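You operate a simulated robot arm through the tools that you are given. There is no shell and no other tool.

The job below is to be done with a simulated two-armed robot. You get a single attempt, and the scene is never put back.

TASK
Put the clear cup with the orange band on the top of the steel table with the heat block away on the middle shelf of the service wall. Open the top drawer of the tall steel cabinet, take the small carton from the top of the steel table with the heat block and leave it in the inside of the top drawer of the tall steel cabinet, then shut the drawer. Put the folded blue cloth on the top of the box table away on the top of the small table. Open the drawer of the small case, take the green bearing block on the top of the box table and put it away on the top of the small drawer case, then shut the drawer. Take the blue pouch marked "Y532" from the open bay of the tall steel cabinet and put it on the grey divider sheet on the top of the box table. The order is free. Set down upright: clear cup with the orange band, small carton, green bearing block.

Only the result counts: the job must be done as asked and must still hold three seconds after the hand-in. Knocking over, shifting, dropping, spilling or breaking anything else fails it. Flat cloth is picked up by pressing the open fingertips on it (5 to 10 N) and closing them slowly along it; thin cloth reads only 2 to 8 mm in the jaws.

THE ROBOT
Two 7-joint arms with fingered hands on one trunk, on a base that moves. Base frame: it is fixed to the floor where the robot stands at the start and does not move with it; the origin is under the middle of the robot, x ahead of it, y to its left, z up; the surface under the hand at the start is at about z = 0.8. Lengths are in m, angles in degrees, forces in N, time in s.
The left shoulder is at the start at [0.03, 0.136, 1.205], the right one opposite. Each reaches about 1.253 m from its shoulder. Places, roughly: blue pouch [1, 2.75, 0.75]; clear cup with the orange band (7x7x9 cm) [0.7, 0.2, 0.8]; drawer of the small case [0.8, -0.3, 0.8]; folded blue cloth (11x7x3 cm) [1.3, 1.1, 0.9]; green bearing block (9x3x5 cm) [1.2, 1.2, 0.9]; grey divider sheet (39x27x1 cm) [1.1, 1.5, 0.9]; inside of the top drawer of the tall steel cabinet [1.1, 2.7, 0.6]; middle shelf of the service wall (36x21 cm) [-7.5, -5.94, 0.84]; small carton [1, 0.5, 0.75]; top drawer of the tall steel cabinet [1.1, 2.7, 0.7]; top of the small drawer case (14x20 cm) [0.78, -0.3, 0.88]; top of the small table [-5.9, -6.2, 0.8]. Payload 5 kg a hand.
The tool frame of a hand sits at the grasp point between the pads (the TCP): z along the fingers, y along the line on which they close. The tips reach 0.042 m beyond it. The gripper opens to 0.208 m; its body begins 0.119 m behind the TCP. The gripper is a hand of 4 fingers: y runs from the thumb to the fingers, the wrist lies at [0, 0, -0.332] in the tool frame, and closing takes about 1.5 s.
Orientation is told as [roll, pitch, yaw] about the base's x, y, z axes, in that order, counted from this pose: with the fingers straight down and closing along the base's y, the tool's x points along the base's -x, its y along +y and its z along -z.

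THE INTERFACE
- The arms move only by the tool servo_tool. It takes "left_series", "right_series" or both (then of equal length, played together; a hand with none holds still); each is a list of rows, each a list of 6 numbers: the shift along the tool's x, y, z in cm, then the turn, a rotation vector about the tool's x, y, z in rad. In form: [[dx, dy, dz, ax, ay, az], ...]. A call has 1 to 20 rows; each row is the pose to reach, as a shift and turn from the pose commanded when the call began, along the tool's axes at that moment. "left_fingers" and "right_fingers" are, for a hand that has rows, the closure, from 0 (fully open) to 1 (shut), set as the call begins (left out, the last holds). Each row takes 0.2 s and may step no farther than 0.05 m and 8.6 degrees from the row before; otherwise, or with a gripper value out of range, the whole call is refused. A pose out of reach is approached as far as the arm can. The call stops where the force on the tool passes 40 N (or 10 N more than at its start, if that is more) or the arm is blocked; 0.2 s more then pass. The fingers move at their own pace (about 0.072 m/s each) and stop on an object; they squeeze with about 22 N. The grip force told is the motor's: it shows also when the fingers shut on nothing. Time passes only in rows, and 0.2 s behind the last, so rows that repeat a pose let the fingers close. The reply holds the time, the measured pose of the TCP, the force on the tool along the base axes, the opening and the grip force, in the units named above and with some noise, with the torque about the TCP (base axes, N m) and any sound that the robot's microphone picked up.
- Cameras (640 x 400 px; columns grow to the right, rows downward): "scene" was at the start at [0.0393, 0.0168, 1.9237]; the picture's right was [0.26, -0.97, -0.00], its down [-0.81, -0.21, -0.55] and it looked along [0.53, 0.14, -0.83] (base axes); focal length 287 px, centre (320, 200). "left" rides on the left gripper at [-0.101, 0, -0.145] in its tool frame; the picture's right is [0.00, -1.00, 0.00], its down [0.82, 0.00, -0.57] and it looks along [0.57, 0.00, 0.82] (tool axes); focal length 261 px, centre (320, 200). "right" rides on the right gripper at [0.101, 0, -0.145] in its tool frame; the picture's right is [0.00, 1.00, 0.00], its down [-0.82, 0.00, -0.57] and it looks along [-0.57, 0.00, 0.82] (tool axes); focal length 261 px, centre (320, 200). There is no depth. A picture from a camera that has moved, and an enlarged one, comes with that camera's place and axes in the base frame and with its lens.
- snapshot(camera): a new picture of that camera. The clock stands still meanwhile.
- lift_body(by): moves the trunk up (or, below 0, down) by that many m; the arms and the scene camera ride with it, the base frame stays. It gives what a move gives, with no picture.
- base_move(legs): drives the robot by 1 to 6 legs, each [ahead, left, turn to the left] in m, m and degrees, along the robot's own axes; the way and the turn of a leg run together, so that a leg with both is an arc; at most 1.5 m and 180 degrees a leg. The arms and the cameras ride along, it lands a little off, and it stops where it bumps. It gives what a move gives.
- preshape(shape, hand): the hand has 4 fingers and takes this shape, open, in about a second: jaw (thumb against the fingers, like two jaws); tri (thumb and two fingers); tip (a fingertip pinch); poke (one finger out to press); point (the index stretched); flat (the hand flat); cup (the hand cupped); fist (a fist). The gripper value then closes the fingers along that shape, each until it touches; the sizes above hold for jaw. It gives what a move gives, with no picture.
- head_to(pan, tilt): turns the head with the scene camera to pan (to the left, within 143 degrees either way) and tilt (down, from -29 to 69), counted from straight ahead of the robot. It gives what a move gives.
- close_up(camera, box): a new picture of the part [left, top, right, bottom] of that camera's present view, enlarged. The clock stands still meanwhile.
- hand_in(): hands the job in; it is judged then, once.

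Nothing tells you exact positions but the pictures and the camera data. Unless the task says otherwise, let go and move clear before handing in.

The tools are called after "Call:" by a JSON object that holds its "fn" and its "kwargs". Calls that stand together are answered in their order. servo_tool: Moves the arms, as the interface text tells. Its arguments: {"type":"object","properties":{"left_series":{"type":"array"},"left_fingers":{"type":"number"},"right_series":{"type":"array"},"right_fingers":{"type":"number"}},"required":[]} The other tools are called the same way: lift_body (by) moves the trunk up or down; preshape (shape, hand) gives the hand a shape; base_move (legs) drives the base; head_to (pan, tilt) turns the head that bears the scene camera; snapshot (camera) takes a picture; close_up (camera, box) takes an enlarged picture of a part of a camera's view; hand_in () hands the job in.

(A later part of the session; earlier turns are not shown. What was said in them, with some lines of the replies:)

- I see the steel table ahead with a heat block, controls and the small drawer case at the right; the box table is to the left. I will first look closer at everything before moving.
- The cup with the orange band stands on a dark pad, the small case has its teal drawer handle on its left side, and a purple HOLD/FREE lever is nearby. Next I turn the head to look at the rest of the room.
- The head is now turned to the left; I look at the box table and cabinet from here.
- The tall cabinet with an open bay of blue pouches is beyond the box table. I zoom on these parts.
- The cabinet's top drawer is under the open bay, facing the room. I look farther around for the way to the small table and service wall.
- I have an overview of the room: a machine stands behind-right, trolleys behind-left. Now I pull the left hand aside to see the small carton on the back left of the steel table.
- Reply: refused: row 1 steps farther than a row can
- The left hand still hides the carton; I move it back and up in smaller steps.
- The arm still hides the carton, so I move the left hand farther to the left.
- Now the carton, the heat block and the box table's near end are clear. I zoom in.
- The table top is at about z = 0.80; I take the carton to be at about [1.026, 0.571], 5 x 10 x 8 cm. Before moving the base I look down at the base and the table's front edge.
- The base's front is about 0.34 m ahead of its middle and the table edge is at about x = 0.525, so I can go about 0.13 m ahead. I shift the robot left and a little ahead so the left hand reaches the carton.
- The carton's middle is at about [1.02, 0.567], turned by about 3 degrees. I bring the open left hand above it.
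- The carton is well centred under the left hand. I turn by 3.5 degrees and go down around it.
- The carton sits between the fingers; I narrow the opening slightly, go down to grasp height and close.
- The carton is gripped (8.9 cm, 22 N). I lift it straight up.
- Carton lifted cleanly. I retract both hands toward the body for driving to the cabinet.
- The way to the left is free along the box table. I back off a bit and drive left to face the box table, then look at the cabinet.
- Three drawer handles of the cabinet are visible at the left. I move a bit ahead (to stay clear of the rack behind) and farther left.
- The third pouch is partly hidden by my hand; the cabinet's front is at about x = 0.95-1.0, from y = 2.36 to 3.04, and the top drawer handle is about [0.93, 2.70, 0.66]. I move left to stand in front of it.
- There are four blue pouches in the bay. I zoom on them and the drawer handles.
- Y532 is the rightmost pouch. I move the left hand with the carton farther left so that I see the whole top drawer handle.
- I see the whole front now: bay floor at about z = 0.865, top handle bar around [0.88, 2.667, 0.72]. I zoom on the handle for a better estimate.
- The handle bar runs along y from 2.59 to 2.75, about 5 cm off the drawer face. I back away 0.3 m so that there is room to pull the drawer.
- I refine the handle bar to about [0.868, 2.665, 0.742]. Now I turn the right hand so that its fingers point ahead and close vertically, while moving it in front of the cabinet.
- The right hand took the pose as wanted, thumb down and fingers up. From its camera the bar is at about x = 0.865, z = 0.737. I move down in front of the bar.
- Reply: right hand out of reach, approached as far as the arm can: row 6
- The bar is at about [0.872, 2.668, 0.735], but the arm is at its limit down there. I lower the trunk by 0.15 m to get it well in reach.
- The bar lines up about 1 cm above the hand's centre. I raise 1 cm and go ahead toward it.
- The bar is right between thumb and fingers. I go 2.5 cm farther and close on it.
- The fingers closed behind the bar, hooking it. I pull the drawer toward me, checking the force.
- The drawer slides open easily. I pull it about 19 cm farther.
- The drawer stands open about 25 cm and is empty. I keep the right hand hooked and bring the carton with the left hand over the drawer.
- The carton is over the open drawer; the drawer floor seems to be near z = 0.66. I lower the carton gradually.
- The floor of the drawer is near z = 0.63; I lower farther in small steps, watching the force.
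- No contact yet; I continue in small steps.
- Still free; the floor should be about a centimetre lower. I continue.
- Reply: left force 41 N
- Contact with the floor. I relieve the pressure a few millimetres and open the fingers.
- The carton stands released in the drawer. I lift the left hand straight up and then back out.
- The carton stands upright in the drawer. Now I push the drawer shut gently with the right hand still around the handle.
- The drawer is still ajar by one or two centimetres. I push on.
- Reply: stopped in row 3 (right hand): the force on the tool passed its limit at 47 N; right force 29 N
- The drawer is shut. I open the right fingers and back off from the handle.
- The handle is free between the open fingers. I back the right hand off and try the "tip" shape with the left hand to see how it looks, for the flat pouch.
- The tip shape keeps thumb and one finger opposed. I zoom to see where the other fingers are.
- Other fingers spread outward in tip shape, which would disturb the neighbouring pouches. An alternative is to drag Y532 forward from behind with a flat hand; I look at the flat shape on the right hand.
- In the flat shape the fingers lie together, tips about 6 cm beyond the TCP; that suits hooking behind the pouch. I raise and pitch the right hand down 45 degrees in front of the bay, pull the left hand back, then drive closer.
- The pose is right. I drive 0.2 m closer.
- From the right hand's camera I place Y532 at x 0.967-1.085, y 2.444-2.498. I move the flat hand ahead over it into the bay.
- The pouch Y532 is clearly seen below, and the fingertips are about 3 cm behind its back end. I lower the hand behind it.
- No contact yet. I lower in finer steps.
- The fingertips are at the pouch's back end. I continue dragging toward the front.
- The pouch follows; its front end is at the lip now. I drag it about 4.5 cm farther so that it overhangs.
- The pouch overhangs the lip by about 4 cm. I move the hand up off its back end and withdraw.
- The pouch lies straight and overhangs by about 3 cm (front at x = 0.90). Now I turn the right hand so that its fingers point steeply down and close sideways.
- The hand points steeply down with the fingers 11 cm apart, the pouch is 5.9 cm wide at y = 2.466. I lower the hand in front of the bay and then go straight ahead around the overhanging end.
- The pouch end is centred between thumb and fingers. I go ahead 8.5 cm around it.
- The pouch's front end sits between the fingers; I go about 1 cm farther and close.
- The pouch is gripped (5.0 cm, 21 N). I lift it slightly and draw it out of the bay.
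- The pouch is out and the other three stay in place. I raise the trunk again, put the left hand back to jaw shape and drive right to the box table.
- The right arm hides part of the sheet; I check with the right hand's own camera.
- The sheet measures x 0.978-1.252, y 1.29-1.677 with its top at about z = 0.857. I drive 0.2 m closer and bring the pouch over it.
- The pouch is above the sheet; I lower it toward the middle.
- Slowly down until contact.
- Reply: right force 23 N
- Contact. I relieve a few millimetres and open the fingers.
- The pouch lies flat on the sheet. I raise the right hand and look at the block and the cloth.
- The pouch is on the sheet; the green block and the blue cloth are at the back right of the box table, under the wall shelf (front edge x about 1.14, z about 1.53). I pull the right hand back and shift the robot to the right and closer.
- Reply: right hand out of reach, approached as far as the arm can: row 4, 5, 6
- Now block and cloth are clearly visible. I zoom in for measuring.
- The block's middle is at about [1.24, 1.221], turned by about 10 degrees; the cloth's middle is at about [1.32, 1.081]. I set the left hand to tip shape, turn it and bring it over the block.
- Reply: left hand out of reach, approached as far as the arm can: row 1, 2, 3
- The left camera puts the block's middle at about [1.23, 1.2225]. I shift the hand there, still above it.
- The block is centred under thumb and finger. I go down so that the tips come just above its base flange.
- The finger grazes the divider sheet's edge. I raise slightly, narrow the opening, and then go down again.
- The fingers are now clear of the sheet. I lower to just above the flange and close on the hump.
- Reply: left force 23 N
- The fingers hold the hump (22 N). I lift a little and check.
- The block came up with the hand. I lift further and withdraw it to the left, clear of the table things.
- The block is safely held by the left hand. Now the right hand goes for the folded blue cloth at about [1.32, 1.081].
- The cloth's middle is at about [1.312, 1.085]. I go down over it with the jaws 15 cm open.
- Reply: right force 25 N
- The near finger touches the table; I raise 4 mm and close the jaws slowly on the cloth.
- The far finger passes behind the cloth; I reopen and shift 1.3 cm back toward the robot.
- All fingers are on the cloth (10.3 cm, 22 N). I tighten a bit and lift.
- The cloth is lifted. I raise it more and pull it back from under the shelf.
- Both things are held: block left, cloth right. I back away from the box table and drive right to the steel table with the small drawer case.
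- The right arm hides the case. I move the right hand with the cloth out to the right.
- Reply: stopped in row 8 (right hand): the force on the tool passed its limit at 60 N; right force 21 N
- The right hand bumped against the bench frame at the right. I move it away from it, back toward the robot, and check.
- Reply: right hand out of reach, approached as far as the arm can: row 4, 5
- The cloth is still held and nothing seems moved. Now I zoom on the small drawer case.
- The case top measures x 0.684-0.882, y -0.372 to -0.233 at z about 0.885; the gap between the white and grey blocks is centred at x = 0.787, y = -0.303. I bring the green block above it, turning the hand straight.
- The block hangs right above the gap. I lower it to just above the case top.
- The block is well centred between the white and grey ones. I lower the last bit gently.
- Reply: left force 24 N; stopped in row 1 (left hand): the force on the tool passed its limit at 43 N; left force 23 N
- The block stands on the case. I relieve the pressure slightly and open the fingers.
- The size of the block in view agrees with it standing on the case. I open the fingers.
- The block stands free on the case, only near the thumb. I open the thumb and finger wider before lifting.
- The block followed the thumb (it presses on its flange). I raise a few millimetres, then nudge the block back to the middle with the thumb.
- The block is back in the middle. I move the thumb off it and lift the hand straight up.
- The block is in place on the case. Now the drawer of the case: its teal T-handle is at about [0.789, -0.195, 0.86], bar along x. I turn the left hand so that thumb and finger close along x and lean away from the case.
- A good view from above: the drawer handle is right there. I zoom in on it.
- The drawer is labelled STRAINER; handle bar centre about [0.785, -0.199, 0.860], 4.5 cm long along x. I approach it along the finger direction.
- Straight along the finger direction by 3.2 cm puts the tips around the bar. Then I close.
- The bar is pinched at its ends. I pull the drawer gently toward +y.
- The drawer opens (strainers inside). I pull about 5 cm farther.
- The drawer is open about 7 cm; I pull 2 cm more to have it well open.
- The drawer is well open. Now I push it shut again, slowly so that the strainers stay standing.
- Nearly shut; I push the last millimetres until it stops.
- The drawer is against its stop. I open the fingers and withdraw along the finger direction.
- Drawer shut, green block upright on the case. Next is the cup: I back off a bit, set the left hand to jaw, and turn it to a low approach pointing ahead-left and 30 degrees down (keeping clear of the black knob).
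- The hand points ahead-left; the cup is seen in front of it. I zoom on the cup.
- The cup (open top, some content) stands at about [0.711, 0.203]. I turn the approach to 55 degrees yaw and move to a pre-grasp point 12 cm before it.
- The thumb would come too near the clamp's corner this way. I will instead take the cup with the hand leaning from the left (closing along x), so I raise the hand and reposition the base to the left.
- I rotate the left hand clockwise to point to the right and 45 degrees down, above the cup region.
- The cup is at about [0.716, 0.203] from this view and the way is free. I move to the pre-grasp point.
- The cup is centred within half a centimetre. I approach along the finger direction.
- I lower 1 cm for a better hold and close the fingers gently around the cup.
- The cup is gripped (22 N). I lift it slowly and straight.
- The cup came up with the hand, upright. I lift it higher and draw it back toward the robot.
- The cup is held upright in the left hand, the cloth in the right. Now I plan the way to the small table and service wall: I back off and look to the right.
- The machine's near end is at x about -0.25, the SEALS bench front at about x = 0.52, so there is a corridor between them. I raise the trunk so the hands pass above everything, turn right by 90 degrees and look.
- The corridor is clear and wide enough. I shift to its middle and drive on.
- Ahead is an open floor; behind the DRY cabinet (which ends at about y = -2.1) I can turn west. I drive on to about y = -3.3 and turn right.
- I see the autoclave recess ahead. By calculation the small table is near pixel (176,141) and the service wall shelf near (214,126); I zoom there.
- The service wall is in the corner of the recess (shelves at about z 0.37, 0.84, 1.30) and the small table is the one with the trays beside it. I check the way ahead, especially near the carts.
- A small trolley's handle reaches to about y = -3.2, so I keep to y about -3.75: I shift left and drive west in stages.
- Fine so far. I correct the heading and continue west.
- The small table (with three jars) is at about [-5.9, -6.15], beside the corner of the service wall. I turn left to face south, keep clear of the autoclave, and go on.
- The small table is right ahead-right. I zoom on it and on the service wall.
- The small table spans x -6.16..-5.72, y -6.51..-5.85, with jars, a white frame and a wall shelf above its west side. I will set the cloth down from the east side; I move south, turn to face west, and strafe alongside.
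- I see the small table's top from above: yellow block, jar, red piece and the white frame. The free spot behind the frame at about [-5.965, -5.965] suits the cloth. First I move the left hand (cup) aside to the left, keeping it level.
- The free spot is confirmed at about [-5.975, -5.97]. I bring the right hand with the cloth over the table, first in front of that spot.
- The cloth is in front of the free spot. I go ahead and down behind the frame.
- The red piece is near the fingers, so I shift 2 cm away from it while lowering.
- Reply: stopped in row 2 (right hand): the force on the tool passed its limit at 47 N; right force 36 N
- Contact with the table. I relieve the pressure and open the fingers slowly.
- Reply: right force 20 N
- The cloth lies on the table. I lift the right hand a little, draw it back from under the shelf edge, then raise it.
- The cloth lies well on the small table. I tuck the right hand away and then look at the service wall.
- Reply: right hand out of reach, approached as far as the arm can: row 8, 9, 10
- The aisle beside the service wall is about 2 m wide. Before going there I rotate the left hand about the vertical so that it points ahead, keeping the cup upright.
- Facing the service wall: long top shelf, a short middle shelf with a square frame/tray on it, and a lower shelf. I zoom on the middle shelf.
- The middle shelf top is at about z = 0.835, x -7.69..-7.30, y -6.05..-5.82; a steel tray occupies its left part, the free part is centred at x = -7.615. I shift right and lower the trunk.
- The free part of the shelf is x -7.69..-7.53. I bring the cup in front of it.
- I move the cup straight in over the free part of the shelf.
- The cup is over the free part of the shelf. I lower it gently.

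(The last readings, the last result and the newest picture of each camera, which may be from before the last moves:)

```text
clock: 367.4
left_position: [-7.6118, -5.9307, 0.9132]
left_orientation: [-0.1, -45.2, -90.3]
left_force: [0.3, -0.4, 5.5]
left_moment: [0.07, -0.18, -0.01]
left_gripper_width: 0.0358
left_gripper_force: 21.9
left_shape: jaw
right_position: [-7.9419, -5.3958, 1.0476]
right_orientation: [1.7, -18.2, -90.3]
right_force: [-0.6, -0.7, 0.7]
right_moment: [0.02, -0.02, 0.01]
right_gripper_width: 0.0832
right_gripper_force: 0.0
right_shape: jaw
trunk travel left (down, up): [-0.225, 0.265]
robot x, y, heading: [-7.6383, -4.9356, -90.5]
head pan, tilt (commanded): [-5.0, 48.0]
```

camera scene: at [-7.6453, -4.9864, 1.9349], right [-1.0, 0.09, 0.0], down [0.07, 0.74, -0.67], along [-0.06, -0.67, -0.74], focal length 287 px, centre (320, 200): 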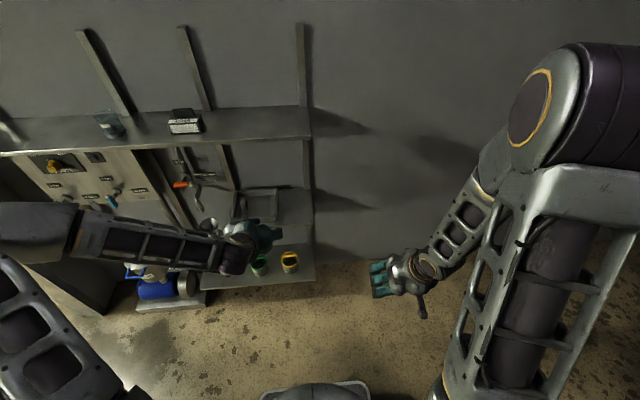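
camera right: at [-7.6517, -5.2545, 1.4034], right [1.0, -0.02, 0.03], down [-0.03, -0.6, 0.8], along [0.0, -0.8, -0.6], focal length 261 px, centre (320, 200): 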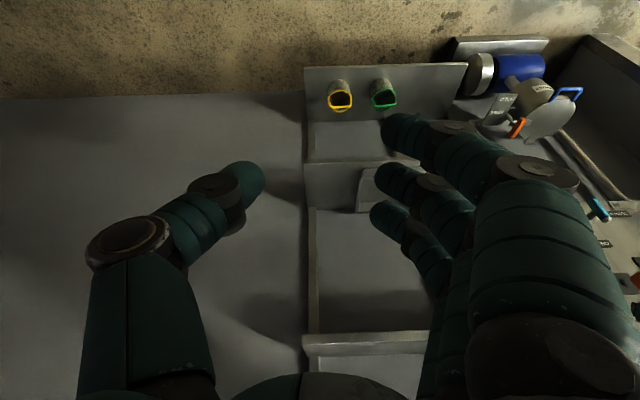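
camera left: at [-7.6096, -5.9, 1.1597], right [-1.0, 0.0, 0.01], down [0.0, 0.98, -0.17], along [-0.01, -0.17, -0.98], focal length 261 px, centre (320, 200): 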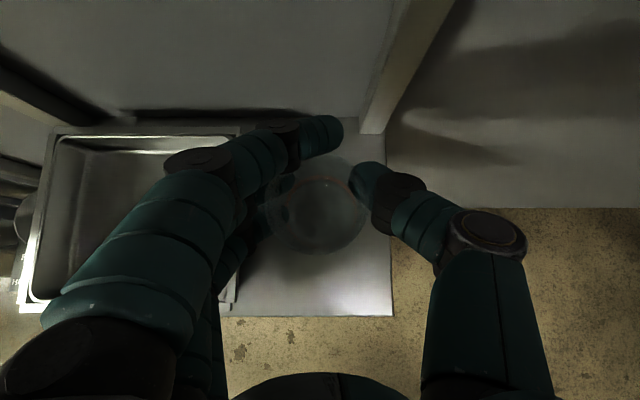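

Light contact (5.5 N). I check and then open the fingers.

Call:
{"fn": "snapshot", "kwargs": {"camera": "left"}}

Call:
{"fn": "servo_tool", "kwargs": {"left_series": [[0, 0, 0, 0, 0, 0], [0, 0, 0, 0, 0, 0], [0, 0, 0, 0, 0, 0], [0, 0, 0, 0, 0, 0], [0, 0, 0, 0, 0, 0]], "left_fingers": 0.55}}

Call:
{"fn": "snapshot", "kwargs": {"camera": "left"}}

```text
taken
camera left: at [-7.6106, -5.8992, 1.0865], right [-1.0, 0.0, 0.0], down [0.0, 0.98, -0.18], along [-0.01, -0.18, -0.98], focal length 261 px, centre (320, 200)
```

left: 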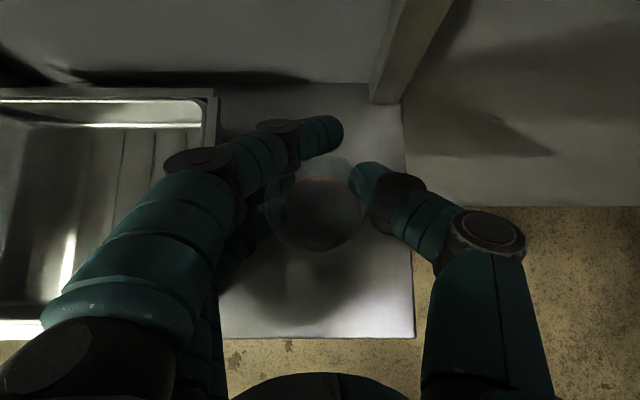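

```text
clock: 368.6
left_position: [-7.6113, -5.9297, 0.9122]
left_orientation: [-0.1, -45.1, -90.3]
left_force: [-1.0, 0.2, -0.3]
left_moment: [0.01, 0.04, 0.02]
left_gripper_width: 0.0929
left_gripper_force: 0.1
left_shape: jaw
right_position: [-7.941, -5.3965, 1.0465]
right_orientation: [1.7, -18.1, -90.4]
right_force: [-0.4, 0.0, -0.6]
right_moment: [0.0, 0.02, 0.02]
right_gripper_width: 0.0832
right_gripper_force: 0.2
right_shape: jaw
trunk travel left (down, up): [-0.225, 0.265]
robot x, y, heading: [-7.6389, -4.9343, -90.4]
head pan, tilt (commanded): [-5.0, 48.0]
```

```text
taken
camera left: at [-7.6107, -5.8993, 1.085], right [-1.0, 0.0, 0.01], down [0.0, 0.98, -0.18], along [-0.01, -0.18, -0.98], focal length 261 px, centre (320, 200)
```

left: 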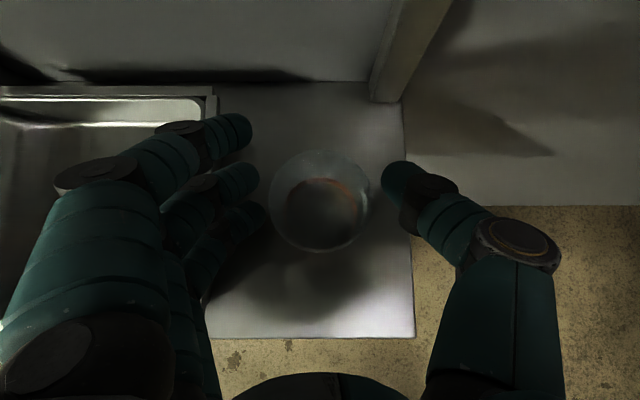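

The cup stands on the shelf. I withdraw the hand backward along its pointing direction.

Call:
{"fn": "servo_tool", "kwargs": {"left_series": [[0, 0, -1.5, 0, 0, 0], [0, 0, -4, 0, 0, 0], [0, 0, -7.5, 0, 0, 0], [0, 0, -11.5, 0, 0, 0], [-2, 0, -14.5, 0, 0, 0], [1, 0, -18, 0, 0, 0], [4, 0, -21.5, 0, 0, 0], [7, 0, -25, 0, 0, 0]]}}

Call:
{"fn": "snapshot", "kwargs": {"camera": "left"}}

Call:
{"fn": "snapshot", "kwargs": {"camera": "scene"}}

```text
clock: 370.4
left_position: [-7.6106, -5.6995, 1.0411]
left_orientation: [-0.3, -45.2, -90.2]
left_force: [0.1, -0.6, 0.7]
left_moment: [0.02, 0.01, -0.01]
left_gripper_width: 0.0931
left_gripper_force: 0.1
left_shape: jaw
right_position: [-7.9401, -5.3965, 1.0461]
right_orientation: [1.6, -18.2, -90.4]
right_force: [0.2, 0.8, 0.0]
right_moment: [-0.05, 0.0, -0.01]
right_gripper_width: 0.0835
right_gripper_force: 0.2
right_shape: jaw
trunk travel left (down, up): [-0.225, 0.265]
robot x, y, heading: [-7.6376, -4.9339, -90.2]
head pan, tilt (commanded): [-5.0, 48.0]
```

```text
taken
camera left: at [-7.6101, -5.6688, 1.2157], right [-1.0, 0.0, 0.01], down [0.0, 0.98, -0.18], along [-0.01, -0.18, -0.98], focal length 261 px, centre (320, 200)
```

left: 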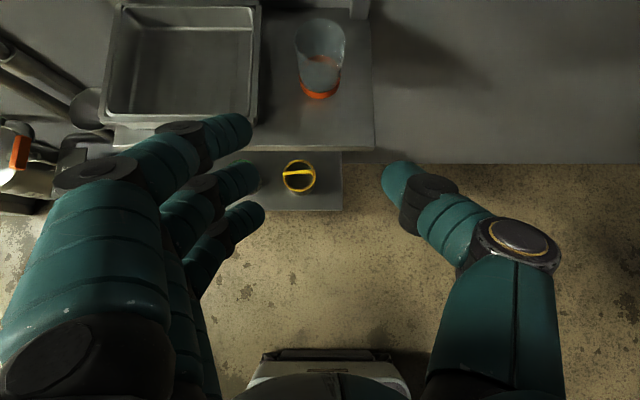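

```text
taken
camera scene: at [-7.645, -4.985, 1.9348], right [-1.0, 0.09, 0.0], down [0.07, 0.74, -0.67], along [-0.06, -0.67, -0.74], focal length 287 px, centre (320, 200)
```

scene: 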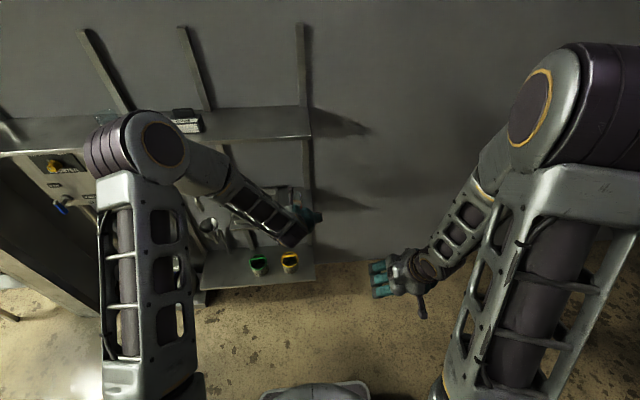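

The cup stands upright on the middle shelf beside the tray. I back away to be clear and take a last look.

Call:
{"fn": "base_move", "kwargs": {"legs": [[-0.15, 0, 0]]}}

Call:
{"fn": "servo_tool", "kwargs": {"left_series": [[0, 3, -1, 0, 0, 0], [0, 7, -2, 0, 0, 0], [0, 11, -3, 0, 0, 0], [0, 15, -4, 0, 0, 0], [0, 19, -5, 0, 0, 0]]}}

Call:
{"fn": "head_to", "kwargs": {"pan": 0, "tilt": 42}}

Call:
{"fn": "snapshot", "kwargs": {"camera": "scene"}}

Call:
{"fn": "close_up", "kwargs": {"camera": "scene", "box": [180, 120, 380, 290]}}

```text
clock: 371.8
left_position: [-7.6121, -5.5521, 1.0423]
left_orientation: [-0.2, -45.1, -90.5]
left_force: [-0.5, 0.9, 0.9]
left_moment: [-0.04, -0.02, 0.08]
left_gripper_width: 0.093
left_gripper_force: 0.1
left_shape: jaw
right_position: [-7.9421, -5.2464, 1.0479]
right_orientation: [1.7, -18.1, -90.4]
right_force: [1.2, 1.2, 1.8]
right_moment: [-0.14, 0.02, -0.01]
right_gripper_width: 0.0832
right_gripper_force: 0.1
right_shape: jaw
trunk travel left (down, up): [-0.225, 0.265]
robot x, y, heading: [-7.6378, -4.7887, -90.7]
head pan, tilt (commanded): [-5.0, 48.0]
```

```text
clock: 373.0
left_position: [-7.4194, -5.5201, 1.0752]
left_orientation: [-0.3, -45.2, -90.5]
left_force: [0.0, 0.5, 0.7]
left_moment: [-0.01, 0.05, -0.03]
left_gripper_width: 0.0931
left_gripper_force: 0.1
left_shape: jaw
right_position: [-7.9405, -5.2468, 1.0479]
right_orientation: [1.6, -18.1, -90.6]
right_force: [1.4, 0.3, 0.0]
right_moment: [-0.03, 0.16, -0.02]
right_gripper_width: 0.0834
right_gripper_force: 0.1
right_shape: jaw
trunk travel left (down, up): [-0.225, 0.265]
robot x, y, heading: [-7.6413, -4.7901, -90.6]
head pan, tilt (commanded): [-5.0, 48.0]
```

```text
clock: 373.7
left_position: [-7.4208, -5.5218, 1.0745]
left_orientation: [-0.1, -45.0, -90.5]
left_force: [0.5, -0.5, -0.4]
left_moment: [0.03, -0.05, 0.05]
left_gripper_width: 0.0933
left_gripper_force: 0.1
left_shape: jaw
right_position: [-7.9416, -5.248, 1.0474]
right_orientation: [1.6, -18.1, -90.5]
right_force: [-0.9, -0.5, -0.8]
right_moment: [0.01, -0.04, 0.01]
right_gripper_width: 0.0836
right_gripper_force: 0.0
right_shape: jaw
trunk travel left (down, up): [-0.225, 0.265]
robot x, y, heading: [-7.6395, -4.7875, -90.3]
head pan, tilt (commanded): [0.0, 42.0]
```

```text
taken
camera scene: at [-7.638, -4.8442, 1.9432], right [-1.0, 0.01, 0.0], down [0.01, 0.67, -0.74], along [-0.01, -0.74, -0.67], focal length 287 px, centre (320, 200)
```

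scene: 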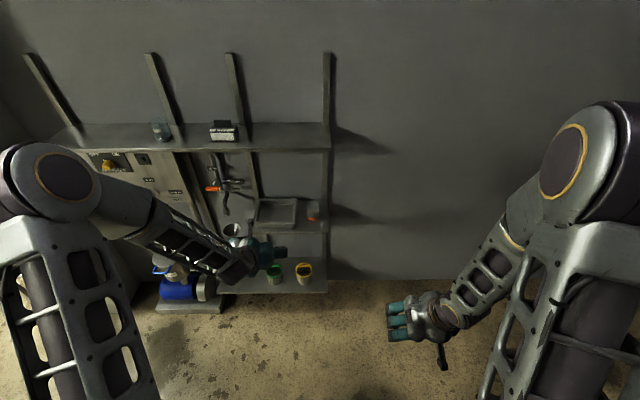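

```text
2.35 times, centred on (280, 205) of scene
camera zoom: at [-7.638, -4.8442, 1.9432], right [-1.0, 0.01, 0.0], down [0.01, 0.67, -0.74], along [-0.01, -0.74, -0.67], focal length 675 px, centre (414, 188)
```

zoom: 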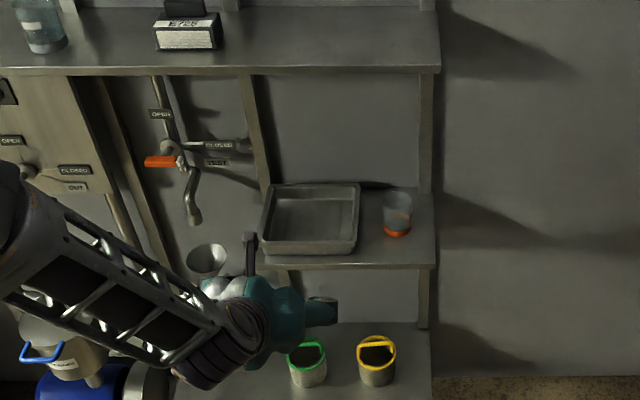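

Everything is in place: the cup stands upright on the middle shelf, and the other four jobs were finished and checked earlier. Both hands are empty and clear, so I hand in.

Call:
{"fn": "hand_in", "kwargs": {}}

```text
The job is handed in.
```

I did all five tasks and handed the job in. I don't have the judge's result yet.

- **Cup:** it stands upright on the middle shelf of the service wall, to the right of the steel tray that was already there.
- **Carton:** it stands upright in the top drawer of the tall cabinet. I pushed the drawer until it stopped, and it looked shut in every later view. I could not look inside again once it was closed.
- **Cloth:** it lies folded on the small table, behind the white frame.
- **Green block:** it stands upright on the small drawer case, between the white and grey blocks. I opened the case drawer about 9 cm before shutting it, but only after the block was in place.
- **Pouch Y532:** it lies on the grey divider sheet. The other three pouches stayed where they were.

Three contacts could matter, since shifting anything else fails the job:

- **Seals bench:** the right hand hit the bench beside the steel table with about 60 N while moving the cloth aside. The bench and the binders on it looked unmoved afterwards.
- **Divider sheet:** a finger touched its edge with about 4 N while I was picking up the green block. The sheet showed no visible shift.
- **Green block:** it slid about 3 cm with my thumb when I let go, so I nudged it back to the middle. It ended about half a centimetre off centre.

I did not go back to re-check the first tables before handing in.
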